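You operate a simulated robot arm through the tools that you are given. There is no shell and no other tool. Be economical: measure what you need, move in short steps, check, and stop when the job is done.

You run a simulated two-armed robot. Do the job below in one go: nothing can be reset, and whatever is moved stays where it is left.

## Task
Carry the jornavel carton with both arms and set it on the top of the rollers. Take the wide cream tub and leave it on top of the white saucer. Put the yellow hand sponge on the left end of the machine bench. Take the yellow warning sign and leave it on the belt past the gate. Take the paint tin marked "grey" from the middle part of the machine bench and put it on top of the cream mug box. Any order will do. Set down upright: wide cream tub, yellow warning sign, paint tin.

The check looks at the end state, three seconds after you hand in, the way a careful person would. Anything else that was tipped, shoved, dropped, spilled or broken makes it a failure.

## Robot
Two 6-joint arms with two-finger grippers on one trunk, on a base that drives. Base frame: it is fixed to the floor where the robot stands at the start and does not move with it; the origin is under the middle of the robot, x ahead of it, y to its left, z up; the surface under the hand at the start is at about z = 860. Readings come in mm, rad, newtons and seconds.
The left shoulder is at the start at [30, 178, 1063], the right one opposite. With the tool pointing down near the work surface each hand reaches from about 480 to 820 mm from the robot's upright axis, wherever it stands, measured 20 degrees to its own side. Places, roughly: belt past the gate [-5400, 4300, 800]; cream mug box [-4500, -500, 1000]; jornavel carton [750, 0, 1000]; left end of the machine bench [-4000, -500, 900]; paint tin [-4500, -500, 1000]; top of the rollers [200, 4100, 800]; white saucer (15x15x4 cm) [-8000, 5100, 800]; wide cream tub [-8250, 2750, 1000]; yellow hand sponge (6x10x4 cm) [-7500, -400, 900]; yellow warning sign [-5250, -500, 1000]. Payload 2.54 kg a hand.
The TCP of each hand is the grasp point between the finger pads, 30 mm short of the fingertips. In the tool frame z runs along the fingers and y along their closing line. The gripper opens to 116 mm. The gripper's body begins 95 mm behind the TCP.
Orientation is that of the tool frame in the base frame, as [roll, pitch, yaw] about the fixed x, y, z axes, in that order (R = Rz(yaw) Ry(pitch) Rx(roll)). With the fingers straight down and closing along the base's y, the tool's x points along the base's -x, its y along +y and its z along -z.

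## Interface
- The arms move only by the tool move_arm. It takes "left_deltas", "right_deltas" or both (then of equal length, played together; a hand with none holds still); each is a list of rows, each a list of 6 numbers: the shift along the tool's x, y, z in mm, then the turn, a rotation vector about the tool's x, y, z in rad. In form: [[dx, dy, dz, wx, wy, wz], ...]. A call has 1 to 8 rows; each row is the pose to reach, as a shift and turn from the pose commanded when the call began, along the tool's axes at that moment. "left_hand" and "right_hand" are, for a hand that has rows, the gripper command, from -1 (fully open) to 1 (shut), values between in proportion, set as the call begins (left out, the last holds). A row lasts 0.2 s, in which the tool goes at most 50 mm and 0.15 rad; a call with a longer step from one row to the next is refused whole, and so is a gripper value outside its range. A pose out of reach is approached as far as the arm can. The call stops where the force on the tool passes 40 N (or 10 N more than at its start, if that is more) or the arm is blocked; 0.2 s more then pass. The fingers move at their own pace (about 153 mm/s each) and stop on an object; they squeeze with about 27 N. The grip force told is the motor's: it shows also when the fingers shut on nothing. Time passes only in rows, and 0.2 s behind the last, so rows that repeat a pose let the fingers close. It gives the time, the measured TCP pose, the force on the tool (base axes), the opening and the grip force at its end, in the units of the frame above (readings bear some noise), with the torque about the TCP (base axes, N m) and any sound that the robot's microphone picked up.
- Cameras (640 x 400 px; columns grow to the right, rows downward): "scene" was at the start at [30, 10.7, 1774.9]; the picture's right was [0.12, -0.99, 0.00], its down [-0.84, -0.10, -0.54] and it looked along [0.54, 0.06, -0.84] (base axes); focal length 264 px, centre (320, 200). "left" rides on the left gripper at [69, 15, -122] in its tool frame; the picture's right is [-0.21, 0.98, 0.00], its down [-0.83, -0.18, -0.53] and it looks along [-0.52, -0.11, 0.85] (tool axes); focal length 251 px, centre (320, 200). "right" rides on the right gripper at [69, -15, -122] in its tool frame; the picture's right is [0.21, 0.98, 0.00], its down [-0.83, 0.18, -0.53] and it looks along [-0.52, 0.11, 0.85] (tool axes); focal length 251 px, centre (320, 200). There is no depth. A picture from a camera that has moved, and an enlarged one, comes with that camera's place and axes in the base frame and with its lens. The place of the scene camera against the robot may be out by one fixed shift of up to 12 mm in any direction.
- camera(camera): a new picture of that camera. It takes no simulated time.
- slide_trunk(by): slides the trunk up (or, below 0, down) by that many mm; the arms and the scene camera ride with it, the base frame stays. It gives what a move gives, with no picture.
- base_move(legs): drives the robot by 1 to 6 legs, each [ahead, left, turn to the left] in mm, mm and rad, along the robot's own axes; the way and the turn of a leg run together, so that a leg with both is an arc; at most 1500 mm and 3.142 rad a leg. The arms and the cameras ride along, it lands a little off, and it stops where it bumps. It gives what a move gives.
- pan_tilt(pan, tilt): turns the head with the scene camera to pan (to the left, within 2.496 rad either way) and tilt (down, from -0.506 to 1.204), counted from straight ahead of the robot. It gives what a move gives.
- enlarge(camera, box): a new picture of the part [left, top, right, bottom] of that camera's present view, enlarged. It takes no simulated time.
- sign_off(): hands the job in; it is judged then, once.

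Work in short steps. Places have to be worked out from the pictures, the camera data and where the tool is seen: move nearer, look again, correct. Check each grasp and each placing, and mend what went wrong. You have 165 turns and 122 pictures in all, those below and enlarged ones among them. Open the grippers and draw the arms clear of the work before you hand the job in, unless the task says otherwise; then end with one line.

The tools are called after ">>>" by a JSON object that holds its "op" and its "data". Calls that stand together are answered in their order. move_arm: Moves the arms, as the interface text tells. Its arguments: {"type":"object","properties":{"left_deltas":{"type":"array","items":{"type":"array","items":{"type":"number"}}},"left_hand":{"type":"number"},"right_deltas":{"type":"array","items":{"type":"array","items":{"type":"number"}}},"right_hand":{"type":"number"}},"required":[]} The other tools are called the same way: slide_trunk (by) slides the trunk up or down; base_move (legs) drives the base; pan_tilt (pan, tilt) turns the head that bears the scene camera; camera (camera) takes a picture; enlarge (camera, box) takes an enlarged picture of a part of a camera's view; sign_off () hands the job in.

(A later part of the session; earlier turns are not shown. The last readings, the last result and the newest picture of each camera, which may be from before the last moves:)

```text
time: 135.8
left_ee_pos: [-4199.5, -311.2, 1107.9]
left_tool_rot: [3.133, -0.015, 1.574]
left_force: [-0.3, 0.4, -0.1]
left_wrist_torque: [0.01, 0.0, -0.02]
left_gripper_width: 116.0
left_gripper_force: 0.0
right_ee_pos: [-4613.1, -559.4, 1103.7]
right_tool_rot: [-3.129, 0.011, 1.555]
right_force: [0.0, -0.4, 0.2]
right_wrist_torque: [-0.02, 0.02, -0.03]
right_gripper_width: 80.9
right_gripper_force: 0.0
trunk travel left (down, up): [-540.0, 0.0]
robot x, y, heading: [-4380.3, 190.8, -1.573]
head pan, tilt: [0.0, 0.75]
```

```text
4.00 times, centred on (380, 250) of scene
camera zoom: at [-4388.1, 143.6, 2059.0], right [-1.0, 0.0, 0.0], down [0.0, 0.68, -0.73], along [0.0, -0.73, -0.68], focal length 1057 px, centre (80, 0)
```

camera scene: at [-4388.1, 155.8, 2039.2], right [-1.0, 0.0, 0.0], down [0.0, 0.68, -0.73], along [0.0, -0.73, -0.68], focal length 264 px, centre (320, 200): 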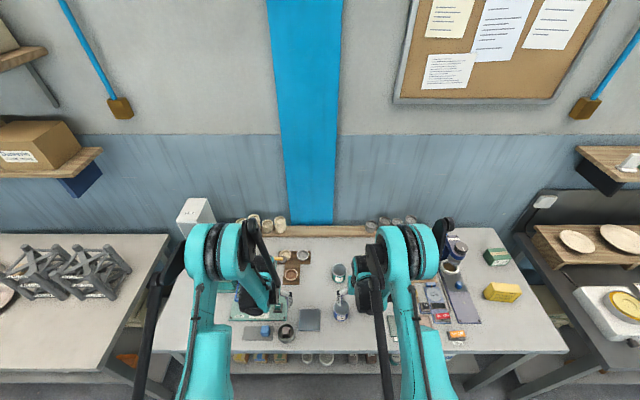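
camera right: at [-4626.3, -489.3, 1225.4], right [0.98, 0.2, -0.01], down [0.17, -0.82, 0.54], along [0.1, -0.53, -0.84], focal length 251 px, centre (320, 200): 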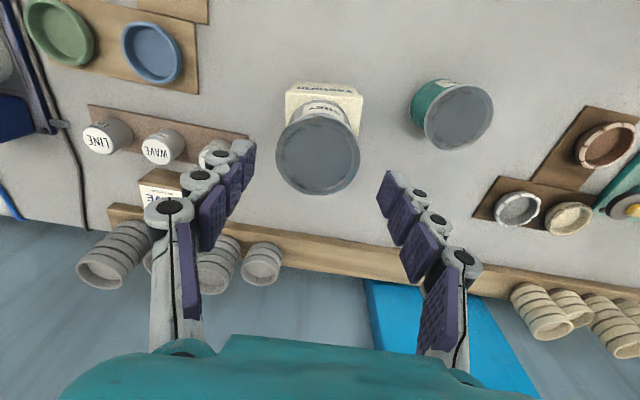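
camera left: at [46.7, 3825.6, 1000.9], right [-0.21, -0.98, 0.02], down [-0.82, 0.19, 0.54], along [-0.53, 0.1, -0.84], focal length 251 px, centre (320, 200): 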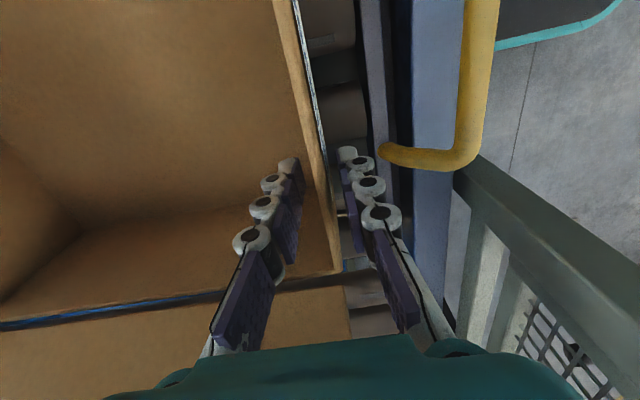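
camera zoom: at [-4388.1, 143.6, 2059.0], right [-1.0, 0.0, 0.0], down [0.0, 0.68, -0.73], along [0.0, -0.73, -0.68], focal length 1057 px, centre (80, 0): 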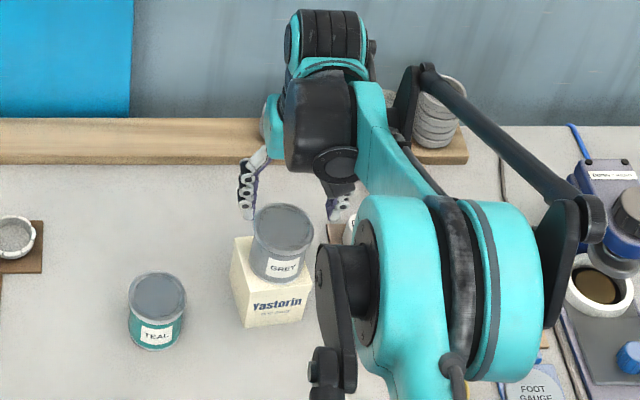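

Tin sits upright and centred on the box. I retract the right hand, back off a little and strafe right to face the warning sign (≈[−5206, −430]).

>>> {"op": "move_arm", "data": {"right_deltas": [[45, 0, -5, 0, 0, 0], [90, 0, -10, 0, 0, 0], [135, 0, -10, 0, 0, 0], [180, 0, -10, 0, 0, 0], [210, 30, -10, 0, 0, 0]]}}

>>> {"op": "base_move", "data": {"legs": [[-200, 0, 0], [0, -630, 0]]}}

>>> {"op": "pan_tilt", "data": {"pan": -0.2, "tilt": 0.8}}

>>> {"op": "camera", "data": {"camera": "scene"}}

>>> {"op": "enlarge", "data": {"camera": "scene", "box": [230, 100, 470, 250]}}

```text
time: 137.0
left_ee_pos: [-4198.9, -311.5, 1108.9]
left_tool_rot: [3.136, -0.015, 1.573]
left_force: [0.4, 0.5, 0.0]
left_wrist_torque: [-0.01, 0.03, 0.01]
left_gripper_width: 116.2
left_gripper_force: 0.0
right_ee_pos: [-4579.6, -347.7, 1113.1]
right_tool_rot: [-3.127, 0.013, 1.555]
right_force: [0.2, -0.1, -0.3]
right_wrist_torque: [0.02, 0.03, 0.01]
right_gripper_width: 81.4
right_gripper_force: 0.0
trunk travel left (down, up): [-540.0, 0.0]
robot x, y, heading: [-4379.7, 196.1, -1.572]
head pan, tilt: [0.0, 0.75]
```

```text
time: 141.7
left_ee_pos: [-4833.4, -111.9, 1106.3]
left_tool_rot: [3.132, -0.016, 1.568]
left_force: [-0.3, -0.3, 0.4]
left_wrist_torque: [0.01, 0.04, -0.02]
left_gripper_width: 116.2
left_gripper_force: 0.2
right_ee_pos: [-5213.9, -146.1, 1111.6]
right_tool_rot: [-3.13, 0.015, 1.547]
right_force: [-0.1, -0.3, 0.0]
right_wrist_torque: [0.0, 0.01, 0.02]
right_gripper_width: 81.2
right_gripper_force: 0.1
trunk travel left (down, up): [-540.0, 0.0]
robot x, y, heading: [-5011.4, 394.1, -1.579]
head pan, tilt: [0.0, 0.75]
```

```text
time: 142.4
left_ee_pos: [-4835.4, -111.1, 1108.4]
left_tool_rot: [3.131, -0.014, 1.568]
left_force: [0.6, 0.0, -0.2]
left_wrist_torque: [-0.01, -0.04, 0.0]
left_gripper_width: 115.8
left_gripper_force: 0.1
right_ee_pos: [-5214.4, -147.1, 1111.3]
right_tool_rot: [-3.13, 0.013, 1.545]
right_force: [0.8, 0.3, -0.4]
right_wrist_torque: [-0.01, -0.03, 0.01]
right_gripper_width: 81.5
right_gripper_force: 0.1
trunk travel left (down, up): [-540.0, 0.0]
robot x, y, heading: [-5006.9, 394.4, -1.585]
head pan, tilt: [-0.201, 0.799]
```

```text
68 pictures are left
camera scene: at [-5035.8, 349.2, 2055.1], right [-0.98, 0.21, 0.0], down [0.15, 0.7, -0.7], along [-0.14, -0.68, -0.72], focal length 264 px, centre (320, 200)
```

scene: 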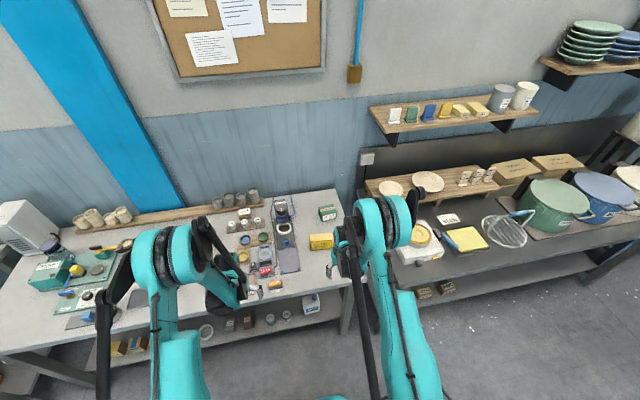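

```text
2.67 times, centred on (350, 175) of scene
camera zoom: at [-5035.8, 349.2, 2055.1], right [-0.98, 0.21, 0.0], down [0.15, 0.7, -0.7], along [-0.14, -0.68, -0.72], focal length 704 px, centre (240, 267)
```

zoom: 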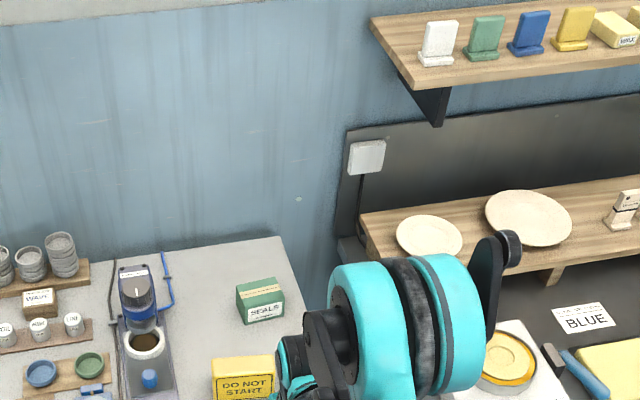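

I look with the right hand camera, which is behind the sign.

>>> {"op": "camera", "data": {"camera": "right"}}

>>> {"op": "enlarge", "data": {"camera": "scene", "box": [290, 210, 370, 280]}}

```text
66 pictures are left
camera right: at [-5229.3, -75.2, 1233.3], right [0.98, 0.19, -0.01], down [0.17, -0.82, 0.54], along [0.09, -0.53, -0.84], focal length 251 px, centre (320, 200)
```

right: 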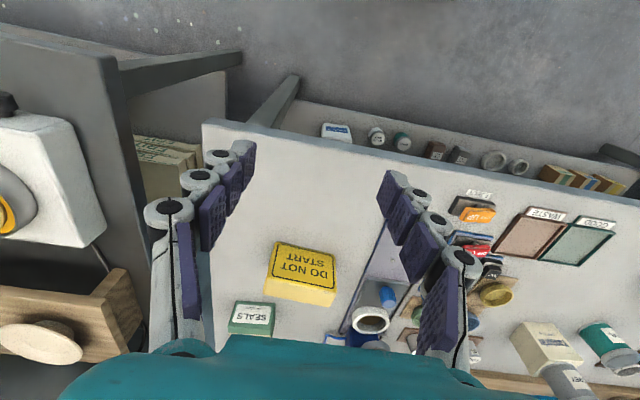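

```text
5.71 times, centred on (330, 245) of scene
camera zoom: at [-5035.8, 349.2, 2055.1], right [-0.98, 0.21, 0.0], down [0.15, 0.7, -0.7], along [-0.14, -0.68, -0.72], focal length 1510 px, centre (263, -57)
```

zoom: 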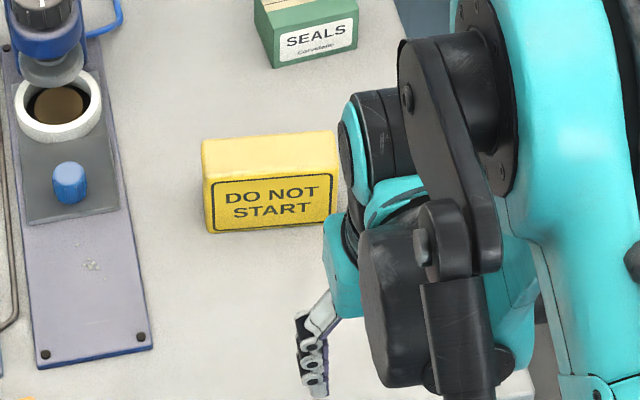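

The sign is about 110 × 42 × 73 mm, centred at [−5195, −415], so I grip it across its depth. I turn the right hand 90° here, then drive forward 210.

>>> {"op": "move_arm", "data": {"right_deltas": [[0, 0, 0, 0, 0, 0.15], [0, 0, 0, 0, 0, 0.3], [0, 0, 0, 0, 0, 0.45], [0, 0, 0, 0, 0, 0.6], [0, 0, 0, 0, 0, 0.75], [0, 0, 0, 0, 0, 0.9], [0, 0, 0, 0, 0, 1.05], [0, 0, 0, 0, 0, 1.2]]}}

>>> {"op": "move_arm", "data": {"right_deltas": [[0, 0, 0, 0, 0, 0.15], [0, 0, 0, 0, 0, 0.3], [0, 0, 0, 0, 0, 0.39]], "right_hand": -0.3}}

>>> {"op": "base_move", "data": {"legs": [[205, 0, 0.012]]}}

>>> {"op": "camera", "data": {"camera": "right"}}

```text
time: 144.2
left_ee_pos: [-4834.6, -110.4, 1108.5]
left_tool_rot: [3.132, -0.015, 1.566]
left_force: [-0.2, -0.1, 0.9]
left_wrist_torque: [-0.02, 0.0, 0.05]
left_gripper_width: 116.2
left_gripper_force: 0.1
right_ee_pos: [-5215.8, -145.9, 1111.2]
right_tool_rot: [3.134, 0.015, 0.346]
right_force: [0.5, 0.6, -0.8]
right_wrist_torque: [0.01, 0.02, 0.03]
right_gripper_width: 81.3
right_gripper_force: 0.0
trunk travel left (down, up): [-540.0, 0.0]
robot x, y, heading: [-5008.3, 396.0, -1.577]
head pan, tilt: [-0.201, 0.799]
```

```text
time: 145.0
left_ee_pos: [-4834.8, -112.6, 1108.4]
left_tool_rot: [3.134, -0.015, 1.568]
left_force: [-0.2, -1.0, -0.5]
left_wrist_torque: [0.02, -0.03, -0.01]
left_gripper_width: 115.9
left_gripper_force: 0.0
right_ee_pos: [-5214.9, -146.8, 1112.1]
right_tool_rot: [3.129, 0.013, -0.045]
right_force: [0.6, -0.5, 0.5]
right_wrist_torque: [0.0, 0.02, -0.01]
right_gripper_width: 75.3
right_gripper_force: 0.1
trunk travel left (down, up): [-540.0, 0.0]
robot x, y, heading: [-5009.6, 392.4, -1.583]
head pan, tilt: [-0.201, 0.799]
```

```text
time: 146.7
left_ee_pos: [-4828.9, -316.0, 1108.5]
left_tool_rot: [3.131, -0.015, 1.58]
left_force: [-0.4, 0.1, 0.4]
left_wrist_torque: [-0.01, 0.02, 0.04]
left_gripper_width: 116.0
left_gripper_force: 0.0
right_ee_pos: [-5209.0, -356.4, 1112.8]
right_tool_rot: [3.127, 0.01, -0.03]
right_force: [0.1, -0.6, -0.4]
right_wrist_torque: [0.03, 0.01, 0.01]
right_gripper_width: 75.5
right_gripper_force: 0.1
trunk travel left (down, up): [-540.0, 0.0]
robot x, y, heading: [-5009.4, 186.5, -1.564]
head pan, tilt: [-0.201, 0.799]
```

```text
64 pictures are left
camera right: at [-5139.4, -341.4, 1233.7], right [0.18, -0.98, 0.01], down [-0.82, -0.15, 0.55], along [-0.53, -0.11, -0.84], focal length 251 px, centre (320, 200)
```

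right: 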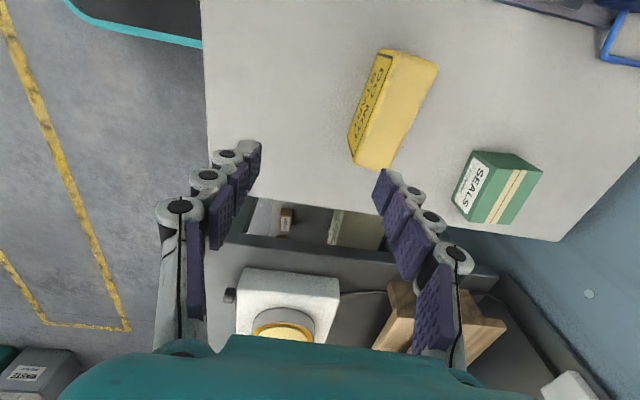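

Hand-camera fix puts the sign at [−5194, −428]. I move over it, lower the trunk 90 and verify.

>>> {"op": "move_arm", "data": {"right_deltas": [[8, 35, 0, 0, 0, 0], [17, 70, 0, 0, 0, 0], [17, 70, 0, 0, 0, 0]]}}

>>> {"op": "slide_trunk", "data": {"by": -95}}

>>> {"op": "camera", "data": {"camera": "right"}}

```text
time: 147.4
left_ee_pos: [-4828.8, -315.6, 1108.5]
left_tool_rot: [3.134, -0.017, 1.579]
left_force: [1.0, 0.3, -0.1]
left_wrist_torque: [-0.02, 0.01, -0.01]
left_gripper_width: 115.9
left_gripper_force: 0.0
right_ee_pos: [-5194.2, -426.4, 1113.7]
right_tool_rot: [3.127, 0.013, -0.029]
right_force: [-0.1, 0.1, -0.4]
right_wrist_torque: [-0.03, -0.01, 0.0]
right_gripper_width: 75.5
right_gripper_force: 0.0
trunk travel left (down, up): [-540.0, 0.0]
robot x, y, heading: [-5010.1, 190.0, -1.568]
head pan, tilt: [-0.201, 0.799]
```

```text
time: 148.7
left_ee_pos: [-4829.6, -316.8, 1013.5]
left_tool_rot: [3.133, -0.016, 1.58]
left_force: [-0.6, -0.3, 0.9]
left_wrist_torque: [-0.02, 0.03, 0.0]
left_gripper_width: 115.9
left_gripper_force: 0.1
right_ee_pos: [-5193.9, -426.9, 1017.9]
right_tool_rot: [3.126, 0.013, -0.031]
right_force: [-0.4, 0.7, 0.2]
right_wrist_torque: [0.03, 0.03, 0.0]
right_gripper_width: 75.6
right_gripper_force: 0.0
trunk travel left (down, up): [-445.0, 95.0]
robot x, y, heading: [-5009.2, 191.5, -1.566]
head pan, tilt: [-0.201, 0.799]
```

```text
63 pictures are left
camera right: at [-5124.5, -413.1, 1139.5], right [0.18, -0.98, 0.01], down [-0.82, -0.15, 0.55], along [-0.53, -0.11, -0.84], focal length 251 px, centre (320, 200)
```

right: 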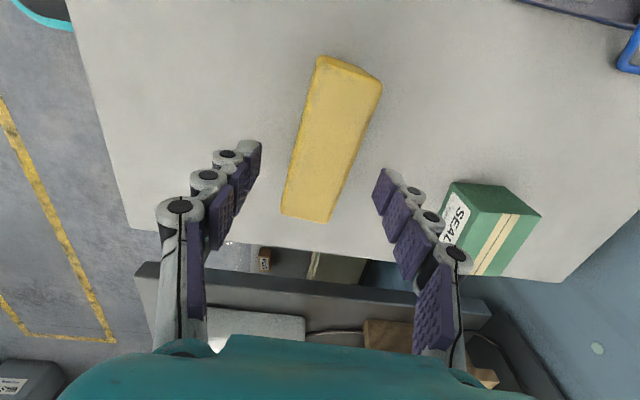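

Well aligned (centre [−5192, −430]). I descend to z≈945 and close.

>>> {"op": "move_arm", "data": {"right_deltas": [[0, 3, 35, 0, 0, 0], [0, 3, 72, 0, 0, 0], [0, 3, 72, 0, 0, 0]]}}

>>> {"op": "move_arm", "data": {"right_deltas": [[0, 0, 0, 0, 0, 0], [0, 0, 0, 0, 0, 0], [0, 0, 0, 0, 0, 0]], "right_hand": 1}}

>>> {"op": "slide_trunk", "data": {"by": 95}}

>>> {"op": "camera", "data": {"camera": "right"}}

```text
time: 149.5
left_ee_pos: [-4828.7, -316.2, 1013.3]
left_tool_rot: [3.132, -0.016, 1.579]
left_force: [0.1, 0.8, -0.3]
left_wrist_torque: [-0.01, -0.01, 0.03]
left_gripper_width: 116.2
left_gripper_force: 0.0
right_ee_pos: [-5194.4, -432.0, 944.6]
right_tool_rot: [3.128, 0.011, -0.028]
right_force: [-1.0, 0.4, -0.3]
right_wrist_torque: [-0.01, 0.0, 0.02]
right_gripper_width: 75.3
right_gripper_force: 0.0
trunk travel left (down, up): [-445.0, 95.0]
robot x, y, heading: [-5010.7, 188.4, -1.565]
head pan, tilt: [-0.201, 0.799]
```

```text
time: 150.3
left_ee_pos: [-4830.5, -315.7, 1013.3]
left_tool_rot: [3.132, -0.016, 1.577]
left_force: [0.8, 0.1, 0.9]
left_wrist_torque: [-0.03, -0.01, -0.01]
left_gripper_width: 116.2
left_gripper_force: 0.1
right_ee_pos: [-5193.3, -432.3, 944.7]
right_tool_rot: [3.128, 0.012, -0.029]
right_force: [-0.2, -0.9, 0.4]
right_wrist_torque: [0.0, 0.0, -0.01]
right_gripper_width: 44.3
right_gripper_force: 26.7
trunk travel left (down, up): [-445.0, 95.0]
robot x, y, heading: [-5009.4, 186.0, -1.562]
head pan, tilt: [-0.201, 0.799]
```

```text
time: 151.6
left_ee_pos: [-4828.7, -317.4, 1108.1]
left_tool_rot: [3.133, -0.016, 1.579]
left_force: [-1.1, -0.1, 0.2]
left_wrist_torque: [0.03, -0.02, 0.02]
left_gripper_width: 115.9
left_gripper_force: 0.0
right_ee_pos: [-5194.1, -433.2, 1039.9]
right_tool_rot: [3.131, 0.012, -0.028]
right_force: [0.8, 0.2, -2.4]
right_wrist_torque: [0.05, 0.0, 0.01]
right_gripper_width: 44.4
right_gripper_force: 26.8
trunk travel left (down, up): [-540.0, 0.0]
robot x, y, heading: [-5008.7, 185.2, -1.565]
head pan, tilt: [-0.201, 0.799]
```

```text
62 pictures are left
camera right: at [-5124.6, -418.5, 1160.3], right [0.18, -0.98, 0.01], down [-0.82, -0.15, 0.55], along [-0.53, -0.11, -0.84], focal length 251 px, centre (320, 200)
```

right: 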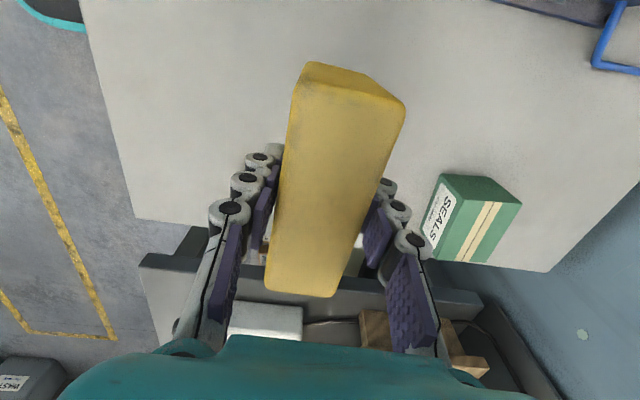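

Sign is held securely, bottom 45 mm below the TCP. I back off, turn to face +y and look for the belt and gate.

>>> {"op": "base_move", "data": {"legs": [[-800, 0, 0], [0, 0, 3.13]]}}

>>> {"op": "pan_tilt", "data": {"pan": 0.1, "tilt": 0.4}}

>>> {"op": "camera", "data": {"camera": "scene"}}

```text
time: 163.3
left_ee_pos: [-5180.2, 1513.6, 1108.4]
left_tool_rot: [3.133, -0.016, -1.583]
left_force: [-0.2, 0.0, -0.1]
left_wrist_torque: [0.03, -0.03, 0.03]
left_gripper_width: 116.0
left_gripper_force: 0.1
right_ee_pos: [-4811.5, 1622.1, 1039.2]
right_tool_rot: [3.128, 0.011, 3.093]
right_force: [0.0, -0.4, -2.0]
right_wrist_torque: [0.03, -0.02, -0.01]
right_gripper_width: 44.1
right_gripper_force: 27.1
trunk travel left (down, up): [-540.0, 0.0]
robot x, y, heading: [-5008.6, 1007.9, 1.555]
head pan, tilt: [-0.201, 0.799]
```

```text
time: 164.2
left_ee_pos: [-5180.1, 1515.1, 1108.5]
left_tool_rot: [3.133, -0.016, -1.582]
left_force: [0.6, 0.2, 0.1]
left_wrist_torque: [-0.02, 0.0, 0.0]
left_gripper_width: 115.9
left_gripper_force: 0.3
right_ee_pos: [-4812.2, 1621.7, 1039.3]
right_tool_rot: [3.128, 0.012, 3.091]
right_force: [-0.2, 1.1, -0.9]
right_wrist_torque: [0.01, 0.04, 0.0]
right_gripper_width: 44.5
right_gripper_force: 27.1
trunk travel left (down, up): [-540.0, 0.0]
robot x, y, heading: [-5013.6, 1007.5, 1.552]
head pan, tilt: [0.099, 0.4]
```

```text
61 pictures are left
camera scene: at [-5027.1, 1071.1, 2090.2], right [1.0, 0.08, 0.0], down [0.03, -0.39, -0.92], along [-0.08, 0.92, -0.39], focal length 264 px, centre (320, 200)
```

scene: 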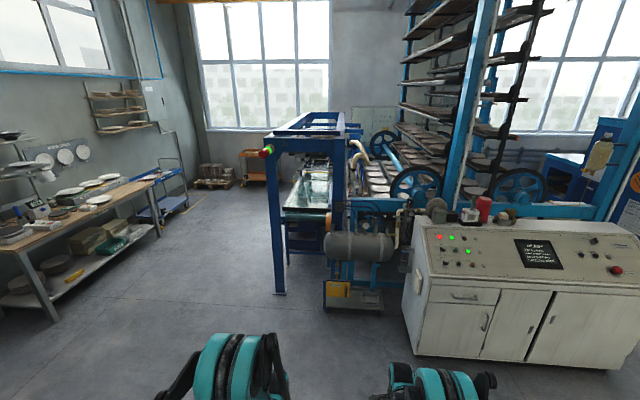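

The belt lies inside the blue frame around x −5450, y 3800–4800. I enlarge it.

>>> {"op": "enlarge", "data": {"camera": "scene", "box": [230, 90, 430, 310]}}

```text
1.82 times, centred on (330, 200) of scene
camera zoom: at [-5027.1, 1071.1, 2090.2], right [1.0, 0.08, 0.0], down [0.03, -0.39, -0.92], along [-0.08, 0.92, -0.39], focal length 480 px, centre (302, 200)
```

zoom: 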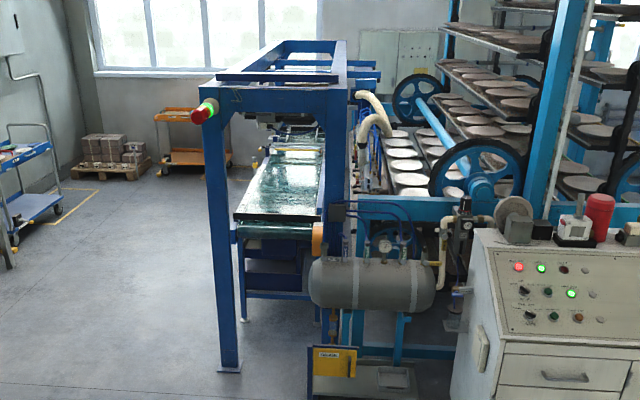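

I drive to the west side of the belt (x≈−6350, y≈3400) and face +x to see across it.

>>> {"op": "base_move", "data": {"legs": [[100, 1350, 0.015], [1500, 0, 0], [800, 0, 0], [0, 0, -1.57]]}}

>>> {"op": "pan_tilt", "data": {"pan": 0.3, "tilt": 0.5}}

>>> {"op": "camera", "data": {"camera": "scene"}}

```text
time: 184.7
left_ee_pos: [-5889.3, 3717.9, 1107.5]
left_tool_rot: [3.134, -0.017, -2.878]
left_force: [0.2, 0.4, 0.6]
left_wrist_torque: [0.08, -0.06, -0.01]
left_gripper_width: 116.0
left_gripper_force: 0.1
right_ee_pos: [-5684.2, 3413.5, 1040.1]
right_tool_rot: [3.119, -0.004, 1.827]
right_force: [6.6, 19.9, -2.5]
right_wrist_torque: [-2.81, 0.94, 0.19]
right_gripper_width: 44.3
right_gripper_force: 26.5
trunk travel left (down, up): [-540.0, 0.0]
robot x, y, heading: [-6329.7, 3413.8, 0.264]
head pan, tilt: [0.099, 0.4]
stopped in leg 4: the force on the tool passed its limit at 141 N (the readings are from after the stop); the commanded pose is now the measured one
```

```text
time: 185.4
left_ee_pos: [-5888.1, 3718.9, 1107.6]
left_tool_rot: [3.137, -0.017, -2.879]
left_force: [-0.1, -0.9, 0.9]
left_wrist_torque: [0.03, 0.0, 0.0]
left_gripper_width: 115.9
left_gripper_force: 0.0
right_ee_pos: [-5683.7, 3413.4, 1040.2]
right_tool_rot: [3.124, -0.001, 1.823]
right_force: [2.5, 17.0, -1.8]
right_wrist_torque: [-2.54, 0.22, 0.0]
right_gripper_width: 44.2
right_gripper_force: 27.1
trunk travel left (down, up): [-540.0, 0.0]
robot x, y, heading: [-6338.5, 3414.1, 0.262]
head pan, tilt: [0.3, 0.499]
```

```text
59 pictures are left
camera scene: at [-6291.7, 3462.6, 2081.0], right [0.53, -0.85, 0.0], down [-0.41, -0.26, -0.88], along [0.74, 0.47, -0.48], focal length 264 px, centre (320, 200)
```

scene: 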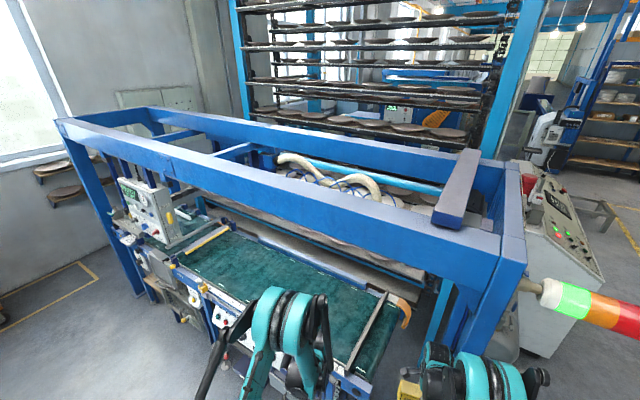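

The held sign swung into the blue post. I turn back left, draw away west and check the sign in the grip.

>>> {"op": "base_move", "data": {"legs": [[0, 0, 0.2], [-250, 0, 0]]}}

>>> {"op": "camera", "data": {"camera": "right"}}

```text
time: 188.0
left_ee_pos: [-6186.2, 3688.1, 1108.4]
left_tool_rot: [3.134, -0.017, -2.673]
left_force: [-0.1, 0.3, 0.8]
left_wrist_torque: [0.02, -0.02, -0.03]
left_gripper_width: 116.0
left_gripper_force: 0.1
right_ee_pos: [-5923.7, 3430.0, 1040.1]
right_tool_rot: [3.123, -0.003, 2.025]
right_force: [0.3, -0.2, -1.8]
right_wrist_torque: [-0.03, -0.02, 0.02]
right_gripper_width: 44.3
right_gripper_force: 26.6
trunk travel left (down, up): [-540.0, 0.0]
robot x, y, heading: [-6557.3, 3298.1, 0.468]
head pan, tilt: [0.3, 0.499]
```

```text
58 pictures are left
camera right: at [-5971.5, 3483.3, 1161.9], right [0.78, 0.62, 0.02], down [0.52, -0.67, 0.53], along [0.35, -0.41, -0.84], focal length 251 px, centre (320, 200)
```

right: 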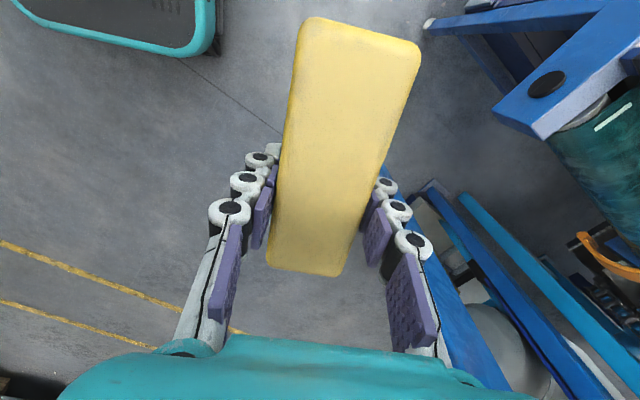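

The sign slid about 15 mm in the grip but is still level. The belt spans x≈−5700…−5180; target spot y≈4150 between the two cross bars. I square up to +x well clear of the post and strafe up to y≈4340.

>>> {"op": "base_move", "data": {"legs": [[0, 0, -0.468], [0, 1040, 0]]}}

>>> {"op": "pan_tilt", "data": {"pan": 0.0, "tilt": 0.55}}

>>> {"op": "camera", "data": {"camera": "scene"}}

```text
time: 194.7
left_ee_pos: [-6056.0, 4513.1, 1108.0]
left_tool_rot: [3.135, -0.016, -3.133]
left_force: [0.0, -0.3, -0.5]
left_wrist_torque: [0.01, -0.01, 0.0]
left_gripper_width: 115.9
left_gripper_force: 0.0
right_ee_pos: [-5936.3, 4165.5, 1040.5]
right_tool_rot: [3.122, -0.003, 1.567]
right_force: [-0.1, -0.1, -2.6]
right_wrist_torque: [-0.05, 0.02, -0.02]
right_gripper_width: 44.4
right_gripper_force: 27.4
trunk travel left (down, up): [-540.0, 0.0]
robot x, y, heading: [-6562.4, 4333.2, 0.005]
head pan, tilt: [0.3, 0.499]
```

```text
time: 195.5
left_ee_pos: [-6055.4, 4512.4, 1107.9]
left_tool_rot: [3.135, -0.016, -3.133]
left_force: [-0.7, 0.3, 0.5]
left_wrist_torque: [0.0, 0.0, 0.0]
left_gripper_width: 115.9
left_gripper_force: 0.0
right_ee_pos: [-5936.0, 4165.6, 1039.7]
right_tool_rot: [3.122, -0.003, 1.565]
right_force: [-0.6, -0.1, -1.5]
right_wrist_torque: [-0.04, 0.01, 0.0]
right_gripper_width: 44.5
right_gripper_force: 26.7
trunk travel left (down, up): [-540.0, 0.0]
robot x, y, heading: [-6558.1, 4329.9, 0.009]
head pan, tilt: [0.0, 0.55]
```

```text
57 pictures are left
camera scene: at [-6509.7, 4335.1, 2076.5], right [0.01, -1.0, 0.0], down [-0.52, 0.0, -0.85], along [0.85, 0.01, -0.52], focal length 264 px, centre (320, 200)
```

scene: 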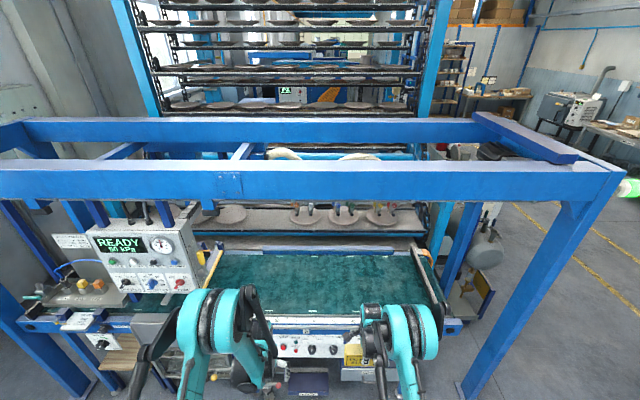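

The gate's cross bar is at y≈5025 and the belt runs past it to y≈3680, so hand y≈4165 is right. The overhead beam is at z≈1580–1710, x≈−5680; I extend the right arm, lower the trunk 120 to keep elbows under it, then drive in.

>>> {"op": "move_arm", "data": {"right_deltas": [[0, 35, -20, 0, 0, 0], [0, 70, -40, 0, 0, 0], [0, 70, -40, 0, 0, 0]]}}

>>> {"op": "slide_trunk", "data": {"by": -120}}

>>> {"op": "base_move", "data": {"legs": [[260, 0, 0]]}}

>>> {"op": "camera", "data": {"camera": "scene"}}

>>> {"op": "camera", "data": {"camera": "right"}}

```text
time: 196.3
left_ee_pos: [-6055.5, 4513.8, 1108.9]
left_tool_rot: [3.134, -0.016, -3.132]
left_force: [-0.2, -0.5, -1.1]
left_wrist_torque: [0.01, 0.0, -0.03]
left_gripper_width: 115.9
left_gripper_force: 0.0
right_ee_pos: [-5867.3, 4165.1, 1082.7]
right_tool_rot: [3.122, -0.004, 1.565]
right_force: [-0.2, 0.1, -1.0]
right_wrist_torque: [-0.05, -0.01, 0.0]
right_gripper_width: 44.3
right_gripper_force: 26.8
trunk travel left (down, up): [-540.0, 0.0]
robot x, y, heading: [-6563.8, 4329.3, 0.009]
head pan, tilt: [0.0, 0.55]
```

```text
time: 197.8
left_ee_pos: [-6058.3, 4512.5, 989.1]
left_tool_rot: [3.134, -0.014, -3.133]
left_force: [-0.3, -0.5, -0.1]
left_wrist_torque: [0.01, -0.03, -0.01]
left_gripper_width: 115.8
left_gripper_force: 0.0
right_ee_pos: [-5866.0, 4165.8, 959.9]
right_tool_rot: [3.122, -0.003, 1.564]
right_force: [-0.1, -0.5, -1.7]
right_wrist_torque: [-0.03, 0.0, 0.01]
right_gripper_width: 44.0
right_gripper_force: 27.1
trunk travel left (down, up): [-420.0, 120.0]
robot x, y, heading: [-6561.9, 4332.6, 0.006]
head pan, tilt: [0.0, 0.55]
```

```text
time: 199.7
left_ee_pos: [-5798.6, 4516.4, 988.4]
left_tool_rot: [3.133, -0.016, -3.129]
left_force: [0.5, -0.9, -0.2]
left_wrist_torque: [-0.04, -0.02, 0.01]
left_gripper_width: 116.1
left_gripper_force: 0.1
right_ee_pos: [-5607.8, 4168.4, 960.7]
right_tool_rot: [3.123, -0.001, 1.567]
right_force: [-0.2, -0.6, -2.8]
right_wrist_torque: [-0.04, 0.03, -0.03]
right_gripper_width: 44.5
right_gripper_force: 27.2
trunk travel left (down, up): [-420.0, 120.0]
robot x, y, heading: [-6307.1, 4335.5, 0.011]
head pan, tilt: [0.0, 0.55]
```

```text
56 pictures are left
camera scene: at [-6251.0, 4337.2, 1956.5], right [0.01, -1.0, 0.0], down [-0.52, 0.0, -0.85], along [0.85, 0.01, -0.52], focal length 264 px, centre (320, 200)
```

scene: 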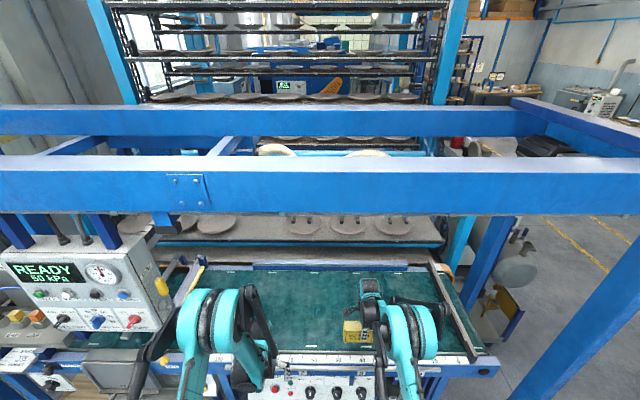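

```text
55 pictures are left
camera right: at [-5626.4, 4237.8, 1083.6], right [0.98, 0.21, 0.02], down [0.17, -0.83, 0.54], along [0.13, -0.52, -0.84], focal length 251 px, centre (320, 200)
```

right: 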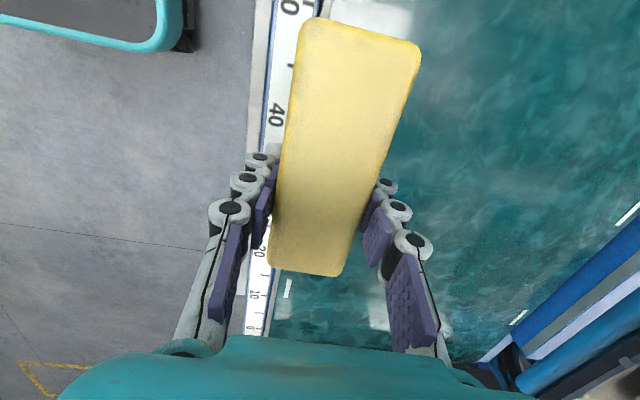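

The hand is just over the belt's near edge (x≈−5625). I go 110 mm further in.

>>> {"op": "base_move", "data": {"legs": [[110, 0, -0.005]]}}

>>> {"op": "camera", "data": {"camera": "right"}}

```text
time: 200.9
left_ee_pos: [-5688.5, 4513.3, 987.4]
left_tool_rot: [3.135, -0.018, -3.136]
left_force: [0.2, 0.4, -0.1]
left_wrist_torque: [0.03, 0.03, 0.01]
left_gripper_width: 116.1
left_gripper_force: 0.1
right_ee_pos: [-5501.1, 4165.4, 962.0]
right_tool_rot: [3.124, -0.002, 1.562]
right_force: [0.8, 0.5, -1.0]
right_wrist_torque: [-0.05, 0.03, -0.01]
right_gripper_width: 44.2
right_gripper_force: 26.9
trunk travel left (down, up): [-420.0, 120.0]
robot x, y, heading: [-6196.1, 4333.8, 0.007]
head pan, tilt: [0.0, 0.55]
```

```text
54 pictures are left
camera right: at [-5519.0, 4234.3, 1083.5], right [0.98, 0.21, 0.02], down [0.16, -0.83, 0.54], along [0.13, -0.52, -0.84], focal length 251 px, centre (320, 200)
```

right: 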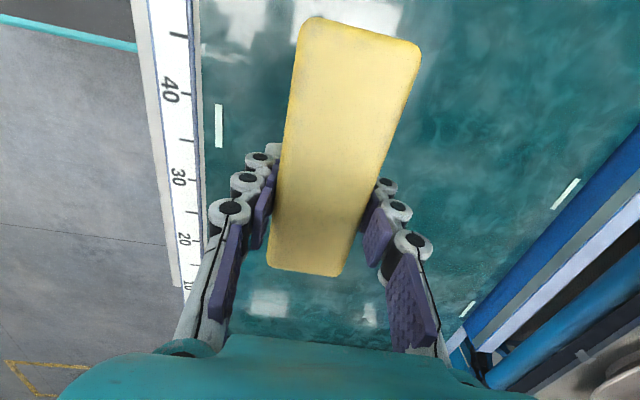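

Over clear belt. I lower the right arm 95 mm, then feel for contact.

>>> {"op": "move_arm", "data": {"right_deltas": [[0, 0, 40, 0, 0, 0], [0, 0, 80, 0, 0, 0], [0, 0, 100, 0, 0, 0], [0, 0, 105, 0, 0, 0], [0, 0, 110, 0, 0, 0]]}}

```text
time: 202.1
left_ee_pos: [-5688.9, 4513.3, 988.7]
left_tool_rot: [3.135, -0.016, -3.135]
left_force: [-0.9, -0.5, 0.2]
left_wrist_torque: [-0.01, -0.01, 0.03]
left_gripper_width: 116.2
left_gripper_force: 0.1
right_ee_pos: [-5525.8, 4166.0, 894.8]
right_tool_rot: [3.12, -0.004, 1.562]
right_force: [0.3, 0.2, -0.5]
right_wrist_torque: [-0.06, -0.02, 0.0]
right_gripper_width: 44.0
right_gripper_force: 27.1
right hand out of reach, approached as far as the arm can: row 2, 3, 4, 5
trunk travel left (down, up): [-420.0, 120.0]
robot x, y, heading: [-6197.3, 4336.8, 0.008]
head pan, tilt: [0.0, 0.55]
```

The arm's limit again; trunk goes down the rest in steps.

>>> {"op": "slide_trunk", "data": {"by": -30}}

>>> {"op": "camera", "data": {"camera": "right"}}

>>> {"op": "camera", "data": {"camera": "left"}}

```text
time: 202.8
left_ee_pos: [-5690.7, 4514.1, 959.1]
left_tool_rot: [3.133, -0.017, -3.138]
left_force: [-0.2, -0.5, 0.4]
left_wrist_torque: [0.01, 0.02, -0.01]
left_gripper_width: 115.8
left_gripper_force: 0.1
right_ee_pos: [-5526.7, 4166.6, 864.0]
right_tool_rot: [3.122, -0.001, 1.562]
right_force: [-1.6, 0.9, 6.1]
right_wrist_torque: [-0.21, 0.16, -0.09]
right_gripper_width: 44.4
right_gripper_force: 27.3
trunk travel left (down, up): [-390.0, 150.0]
robot x, y, heading: [-6195.8, 4336.6, 0.007]
head pan, tilt: [0.0, 0.55]
```

```text
53 pictures are left
camera right: at [-5545.2, 4235.0, 986.9], right [0.98, 0.21, 0.02], down [0.16, -0.83, 0.54], along [0.13, -0.52, -0.84], focal length 251 px, centre (320, 200)
```

right: 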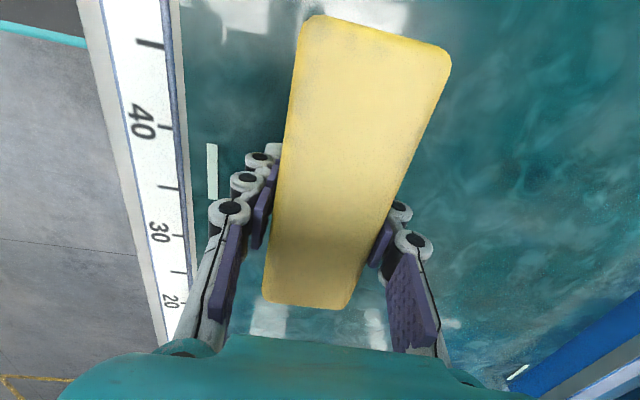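

```text
52 pictures are left
camera left: at [-5757.4, 4528.6, 1082.6], right [0.21, 0.98, 0.0], down [0.83, -0.18, 0.52], along [0.51, -0.11, -0.85], focal length 251 px, centre (320, 200)
```

left: 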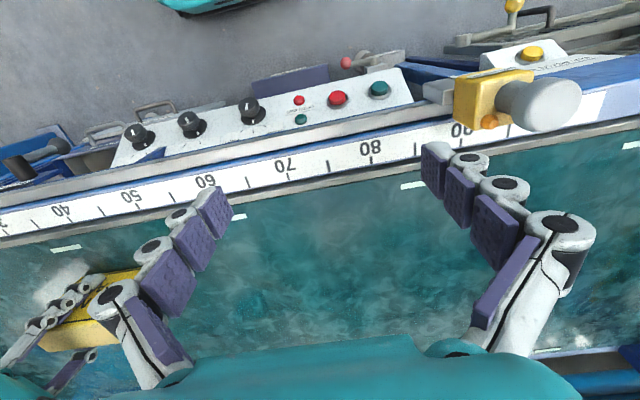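

The sign has touched the belt and slid up a little in the pads (6 N). It rests, so I open the hand gently and look.

>>> {"op": "move_arm", "data": {"right_deltas": [[0, 0, 0, 0, 0, 0], [0, 0, 0, 0, 0, 0]], "right_hand": 0.0}}

>>> {"op": "camera", "data": {"camera": "right"}}

```text
time: 203.4
left_ee_pos: [-5689.1, 4514.3, 957.5]
left_tool_rot: [3.135, -0.016, -3.137]
left_force: [-0.2, 0.2, 0.1]
left_wrist_torque: [0.0, -0.03, 0.01]
left_gripper_width: 116.1
left_gripper_force: 0.0
right_ee_pos: [-5525.8, 4165.8, 864.7]
right_tool_rot: [3.12, -0.002, 1.561]
right_force: [-0.6, 0.0, -0.1]
right_wrist_torque: [0.01, -0.01, 0.0]
right_gripper_width: 58.0
right_gripper_force: 0.0
trunk travel left (down, up): [-390.0, 150.0]
robot x, y, heading: [-6193.8, 4332.4, 0.002]
head pan, tilt: [0.0, 0.55]
```

```text
51 pictures are left
camera right: at [-5544.2, 4234.5, 986.8], right [0.98, 0.21, 0.02], down [0.16, -0.83, 0.54], along [0.13, -0.52, -0.84], focal length 251 px, centre (320, 200)
```

right: 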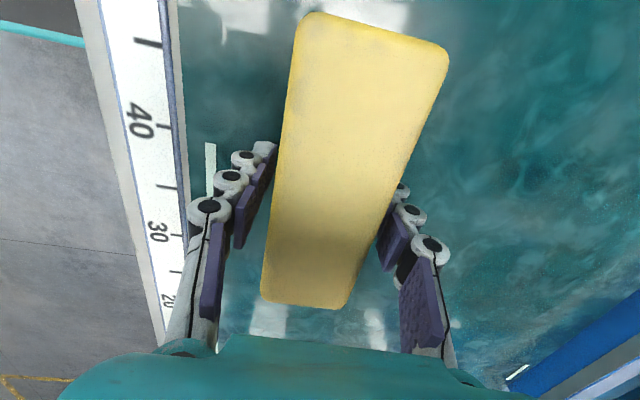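

It stands free. I raise the hand 95 mm by arm and trunk, then back out and check from the head camera.

>>> {"op": "move_arm", "data": {"right_deltas": [[0, 0, -30, 0, 0, 0], [0, 0, -65, 0, 0, 0], [0, 0, -65, 0, 0, 0]], "right_hand": -0.2}}

>>> {"op": "slide_trunk", "data": {"by": 40}}

>>> {"op": "base_move", "data": {"legs": [[-350, 0, 0]]}}

>>> {"op": "pan_tilt", "data": {"pan": -0.15, "tilt": 0.6}}

>>> {"op": "enlarge", "data": {"camera": "scene", "box": [200, 150, 480, 325]}}

```text
time: 204.2
left_ee_pos: [-5689.3, 4513.3, 958.6]
left_tool_rot: [3.134, -0.018, -3.136]
left_force: [0.1, 0.6, 0.2]
left_wrist_torque: [-0.03, 0.04, 0.0]
left_gripper_width: 115.8
left_gripper_force: 0.0
right_ee_pos: [-5526.8, 4165.6, 931.7]
right_tool_rot: [3.122, -0.002, 1.562]
right_force: [-0.4, -0.2, 0.2]
right_wrist_torque: [0.04, -0.01, -0.02]
right_gripper_width: 69.8
right_gripper_force: 0.0
trunk travel left (down, up): [-390.0, 150.0]
robot x, y, heading: [-6193.9, 4333.1, 0.006]
head pan, tilt: [0.0, 0.55]
```

```text
time: 205.1
left_ee_pos: [-5688.9, 4514.0, 998.8]
left_tool_rot: [3.135, -0.015, -3.136]
left_force: [-0.3, -0.7, -0.3]
left_wrist_torque: [0.01, 0.03, 0.0]
left_gripper_width: 116.6
left_gripper_force: 0.1
right_ee_pos: [-5526.8, 4166.4, 970.8]
right_tool_rot: [3.124, 0.0, 1.562]
right_force: [0.2, 0.8, -0.9]
right_wrist_torque: [0.01, -0.01, 0.02]
right_gripper_width: 69.3
right_gripper_force: 0.3
trunk travel left (down, up): [-430.0, 110.0]
robot x, y, heading: [-6198.6, 4334.5, 0.007]
head pan, tilt: [0.0, 0.55]
```

```text
time: 207.3
left_ee_pos: [-6044.0, 4512.5, 997.7]
left_tool_rot: [3.133, -0.015, -3.139]
left_force: [-0.6, 0.1, -0.4]
left_wrist_torque: [-0.01, -0.01, -0.01]
left_gripper_width: 116.1
left_gripper_force: 0.1
right_ee_pos: [-5880.1, 4165.0, 971.5]
right_tool_rot: [3.12, -0.001, 1.562]
right_force: [-0.3, 0.3, 0.4]
right_wrist_torque: [-0.03, -0.03, -0.01]
right_gripper_width: 69.6
right_gripper_force: 0.0
trunk travel left (down, up): [-430.0, 110.0]
robot x, y, heading: [-6547.1, 4337.3, 0.002]
head pan, tilt: [0.0, 0.55]
```

```text
time: 208.0
left_ee_pos: [-6043.9, 4512.6, 997.9]
left_tool_rot: [3.133, -0.015, -3.136]
left_force: [-0.5, 0.3, 1.1]
left_wrist_torque: [-0.04, 0.01, -0.03]
left_gripper_width: 116.2
left_gripper_force: 0.1
right_ee_pos: [-5879.8, 4165.0, 971.3]
right_tool_rot: [3.121, -0.001, 1.564]
right_force: [0.7, 0.1, -0.5]
right_wrist_torque: [0.04, -0.01, -0.01]
right_gripper_width: 69.6
right_gripper_force: 0.1
trunk travel left (down, up): [-430.0, 110.0]
robot x, y, heading: [-6548.7, 4335.8, 0.006]
head pan, tilt: [-0.15, 0.6]
```

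```text
2.29 times, centred on (340, 238) of scene
camera zoom: at [-6499.6, 4323.2, 1962.0], right [-0.15, -0.99, 0.0], down [-0.56, 0.08, -0.83], along [0.82, -0.12, -0.56], focal length 604 px, centre (274, 114)
```

zoom: 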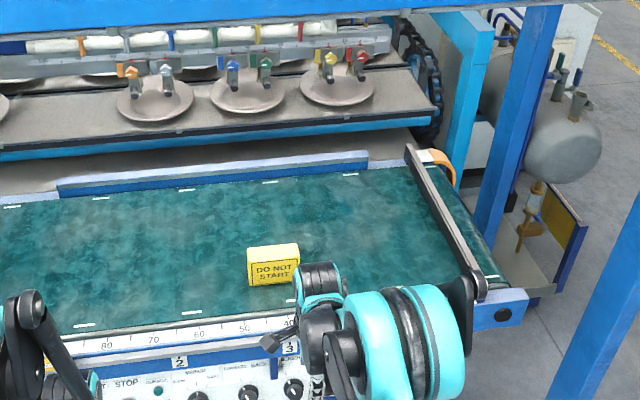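

Sign stands upright on the belt. I check the other end to be sure where the gate is.

>>> {"op": "pan_tilt", "data": {"pan": 0.35, "tilt": 0.6}}

>>> {"op": "enlarge", "data": {"camera": "scene", "box": [140, 110, 480, 322]}}

```text
time: 209.0
left_ee_pos: [-6041.8, 4512.0, 998.8]
left_tool_rot: [3.136, -0.016, -3.135]
left_force: [0.6, -0.2, -0.4]
left_wrist_torque: [-0.02, -0.02, 0.01]
left_gripper_width: 116.0
left_gripper_force: 0.0
right_ee_pos: [-5879.9, 4163.8, 972.2]
right_tool_rot: [3.12, -0.003, 1.562]
right_force: [-0.4, 0.3, -0.9]
right_wrist_torque: [0.01, 0.01, -0.02]
right_gripper_width: 69.4
right_gripper_force: 0.1
trunk travel left (down, up): [-430.0, 110.0]
robot x, y, heading: [-6549.7, 4333.4, 0.004]
head pan, tilt: [0.351, 0.6]
```

```text
1.88 times, centred on (310, 216) of scene
camera zoom: at [-6504.0, 4366.6, 1962.0], right [0.35, -0.94, 0.0], down [-0.53, -0.2, -0.82], along [0.77, 0.29, -0.57], focal length 497 px, centre (339, 170)
```

zoom: 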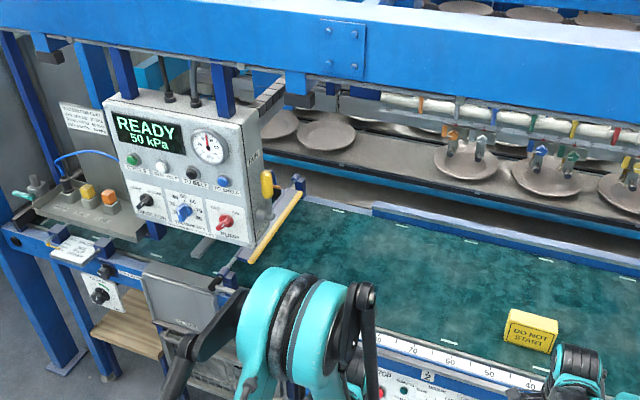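

The yellow-capped gate bar is at the READY panel, so the sign is past it. Now I turn around to face the west bench for tub and saucer.

>>> {"op": "base_move", "data": {"legs": [[-150, 0, 0], [0, 0, 3.13]]}}

>>> {"op": "pan_tilt", "data": {"pan": 0.3, "tilt": 0.45}}

>>> {"op": "camera", "data": {"camera": "scene"}}

>>> {"op": "pan_tilt", "data": {"pan": -0.4, "tilt": 0.5}}

>>> {"op": "camera", "data": {"camera": "scene"}}

```text
time: 217.7
left_ee_pos: [-7194.4, 4139.1, 997.9]
left_tool_rot: [3.135, -0.014, 0.034]
left_force: [-0.5, -0.2, 0.0]
left_wrist_torque: [0.02, 0.01, 0.03]
left_gripper_width: 116.1
left_gripper_force: 0.1
right_ee_pos: [-7368.4, 4481.4, 971.5]
right_tool_rot: [3.122, -0.001, -1.55]
right_force: [-0.1, 1.1, 0.6]
right_wrist_torque: [-0.01, 0.0, -0.01]
right_gripper_width: 69.5
right_gripper_force: 0.2
trunk travel left (down, up): [-430.0, 110.0]
robot x, y, heading: [-6695.6, 4329.5, -3.106]
head pan, tilt: [0.351, 0.6]
```

```text
time: 218.4
left_ee_pos: [-7195.0, 4138.2, 997.9]
left_tool_rot: [3.135, -0.014, 0.035]
left_force: [-0.3, -0.5, 0.3]
left_wrist_torque: [0.01, 0.0, 0.04]
left_gripper_width: 115.9
left_gripper_force: 0.1
right_ee_pos: [-7367.0, 4481.4, 973.0]
right_tool_rot: [3.122, -0.003, -1.551]
right_force: [-0.2, -1.2, -0.5]
right_wrist_torque: [-0.01, 0.01, -0.02]
right_gripper_width: 69.7
right_gripper_force: 0.0
trunk travel left (down, up): [-430.0, 110.0]
robot x, y, heading: [-6697.3, 4331.9, -3.114]
head pan, tilt: [0.3, 0.45]
```

```text
48 pictures are left
camera scene: at [-6761.5, 4306.2, 1975.5], right [-0.33, 0.94, 0.0], down [0.41, 0.14, -0.9], along [-0.85, -0.29, -0.44], focal length 264 px, centre (320, 200)
```

scene: 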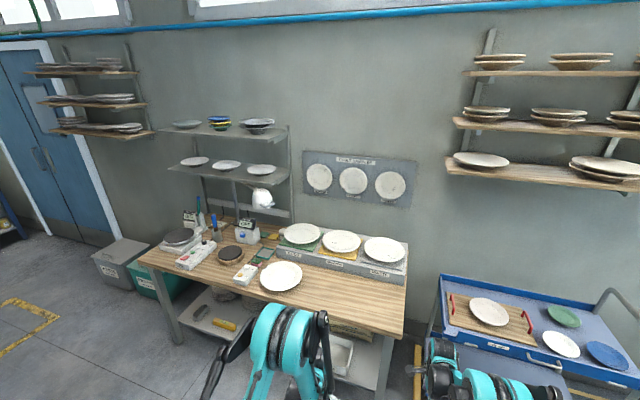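

```text
time: 219.5
left_ee_pos: [-7194.7, 4138.7, 999.2]
left_tool_rot: [3.133, -0.015, 0.035]
left_force: [-1.1, -0.6, 0.4]
left_wrist_torque: [0.01, -0.02, 0.0]
left_gripper_width: 116.0
left_gripper_force: 0.1
right_ee_pos: [-7368.2, 4481.0, 971.9]
right_tool_rot: [3.123, -0.003, -1.55]
right_force: [0.2, 0.3, 0.1]
right_wrist_torque: [-0.02, 0.0, -0.01]
right_gripper_width: 69.7
right_gripper_force: 0.1
trunk travel left (down, up): [-430.0, 110.0]
robot x, y, heading: [-6694.9, 4331.7, -3.112]
head pan, tilt: [-0.4, 0.499]
```

```text
47 pictures are left
camera scene: at [-6759.6, 4368.8, 1971.1], right [0.36, 0.93, 0.0], down [0.45, -0.17, -0.88], along [-0.82, 0.31, -0.48], focal length 264 px, centre (320, 200)
```

scene: 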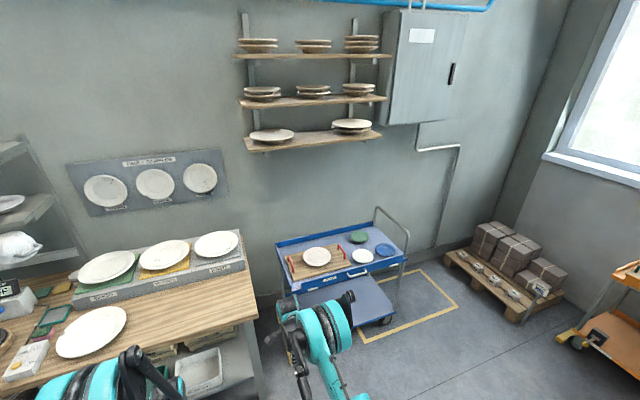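

The cart with saucers is at the right; the tub should be at the left end of this bench. I restore the right hand and drive over to y≈2900.

>>> {"op": "move_arm", "data": {"right_deltas": [[0, -20, -5, 0, 0, -0.15], [0, -40, -10, 0, 0, -0.3], [0, -60, -15, 0, 0, -0.45], [0, -80, -20, 0, 0, -0.6], [0, -100, -25, 0, 0, -0.75], [0, -120, -30, 0, 0, -0.9], [0, -140, -35, 0, 0, -1.05], [0, -160, -40, 0, 0, -1.2]], "right_hand": -1}}

>>> {"op": "move_arm", "data": {"right_deltas": [[0, 0, 0, 0, 0, -0.15], [0, 0, 0, 0, 0, -0.3], [0, 0, 0, 0, 0, -0.37]]}}

>>> {"op": "base_move", "data": {"legs": [[0, 1400, -0.03], [150, 0, 0]]}}

>>> {"op": "pan_tilt", "data": {"pan": 0.05, "tilt": 0.45}}

>>> {"op": "camera", "data": {"camera": "scene"}}

```text
time: 221.3
left_ee_pos: [-7194.0, 4138.4, 998.1]
left_tool_rot: [3.134, -0.015, 0.036]
left_force: [-0.7, 0.5, 0.2]
left_wrist_torque: [0.01, 0.01, -0.02]
left_gripper_width: 115.8
left_gripper_force: 0.0
right_ee_pos: [-7206.6, 4485.1, 1010.8]
right_tool_rot: [3.135, 0.015, -0.347]
right_force: [-0.1, -0.1, 0.1]
right_wrist_torque: [0.01, 0.06, -0.02]
right_gripper_width: 116.1
right_gripper_force: 0.2
trunk travel left (down, up): [-430.0, 110.0]
robot x, y, heading: [-6698.8, 4334.3, -3.105]
head pan, tilt: [-0.4, 0.499]
```

```text
time: 222.1
left_ee_pos: [-7194.2, 4139.3, 997.8]
left_tool_rot: [3.134, -0.017, 0.035]
left_force: [0.2, -0.6, -0.8]
left_wrist_torque: [-0.03, -0.02, -0.02]
left_gripper_width: 116.0
left_gripper_force: 0.1
right_ee_pos: [-7207.6, 4485.4, 1010.8]
right_tool_rot: [3.139, 0.018, 0.024]
right_force: [-0.1, 0.1, -0.4]
right_wrist_torque: [-0.01, 0.01, 0.0]
right_gripper_width: 116.0
right_gripper_force: 0.0
trunk travel left (down, up): [-430.0, 110.0]
robot x, y, heading: [-6694.4, 4333.3, -3.105]
head pan, tilt: [-0.4, 0.499]
```

```text
time: 230.0
left_ee_pos: [-7315.7, 2751.3, 997.4]
left_tool_rot: [3.136, -0.017, 0.019]
left_force: [0.4, -0.2, -0.3]
left_wrist_torque: [-0.03, -0.02, 0.0]
left_gripper_width: 116.0
left_gripper_force: 0.1
right_ee_pos: [-7322.7, 3099.0, 1010.1]
right_tool_rot: [3.14, 0.017, 0.003]
right_force: [-0.1, -0.2, -0.6]
right_wrist_torque: [0.01, -0.01, 0.0]
right_gripper_width: 116.1
right_gripper_force: 0.2
trunk travel left (down, up): [-430.0, 110.0]
robot x, y, heading: [-6808.2, 2939.7, -3.124]
head pan, tilt: [-0.4, 0.499]
```

```text
time: 230.9
left_ee_pos: [-7316.2, 2752.4, 997.7]
left_tool_rot: [3.133, -0.016, 0.016]
left_force: [-0.7, 0.3, 0.2]
left_wrist_torque: [-0.03, 0.01, -0.01]
left_gripper_width: 115.8
left_gripper_force: 0.0
right_ee_pos: [-7323.1, 3099.7, 1010.2]
right_tool_rot: [3.14, 0.018, 0.005]
right_force: [-0.5, 0.1, -0.9]
right_wrist_torque: [-0.03, 0.03, -0.02]
right_gripper_width: 115.8
right_gripper_force: 0.1
trunk travel left (down, up): [-430.0, 110.0]
robot x, y, heading: [-6812.9, 2939.5, -3.129]
head pan, tilt: [0.051, 0.45]
```

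```text
46 pictures are left
camera scene: at [-6883.3, 2934.6, 1975.6], right [-0.07, 1.0, 0.0], down [0.43, 0.03, -0.9], along [-0.9, -0.06, -0.43], focal length 264 px, centre (320, 200)
```

scene: 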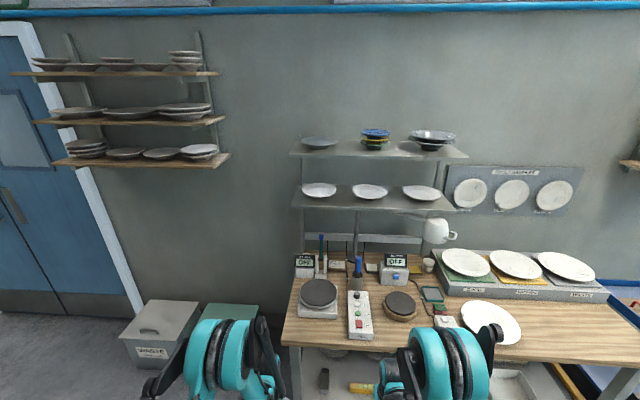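

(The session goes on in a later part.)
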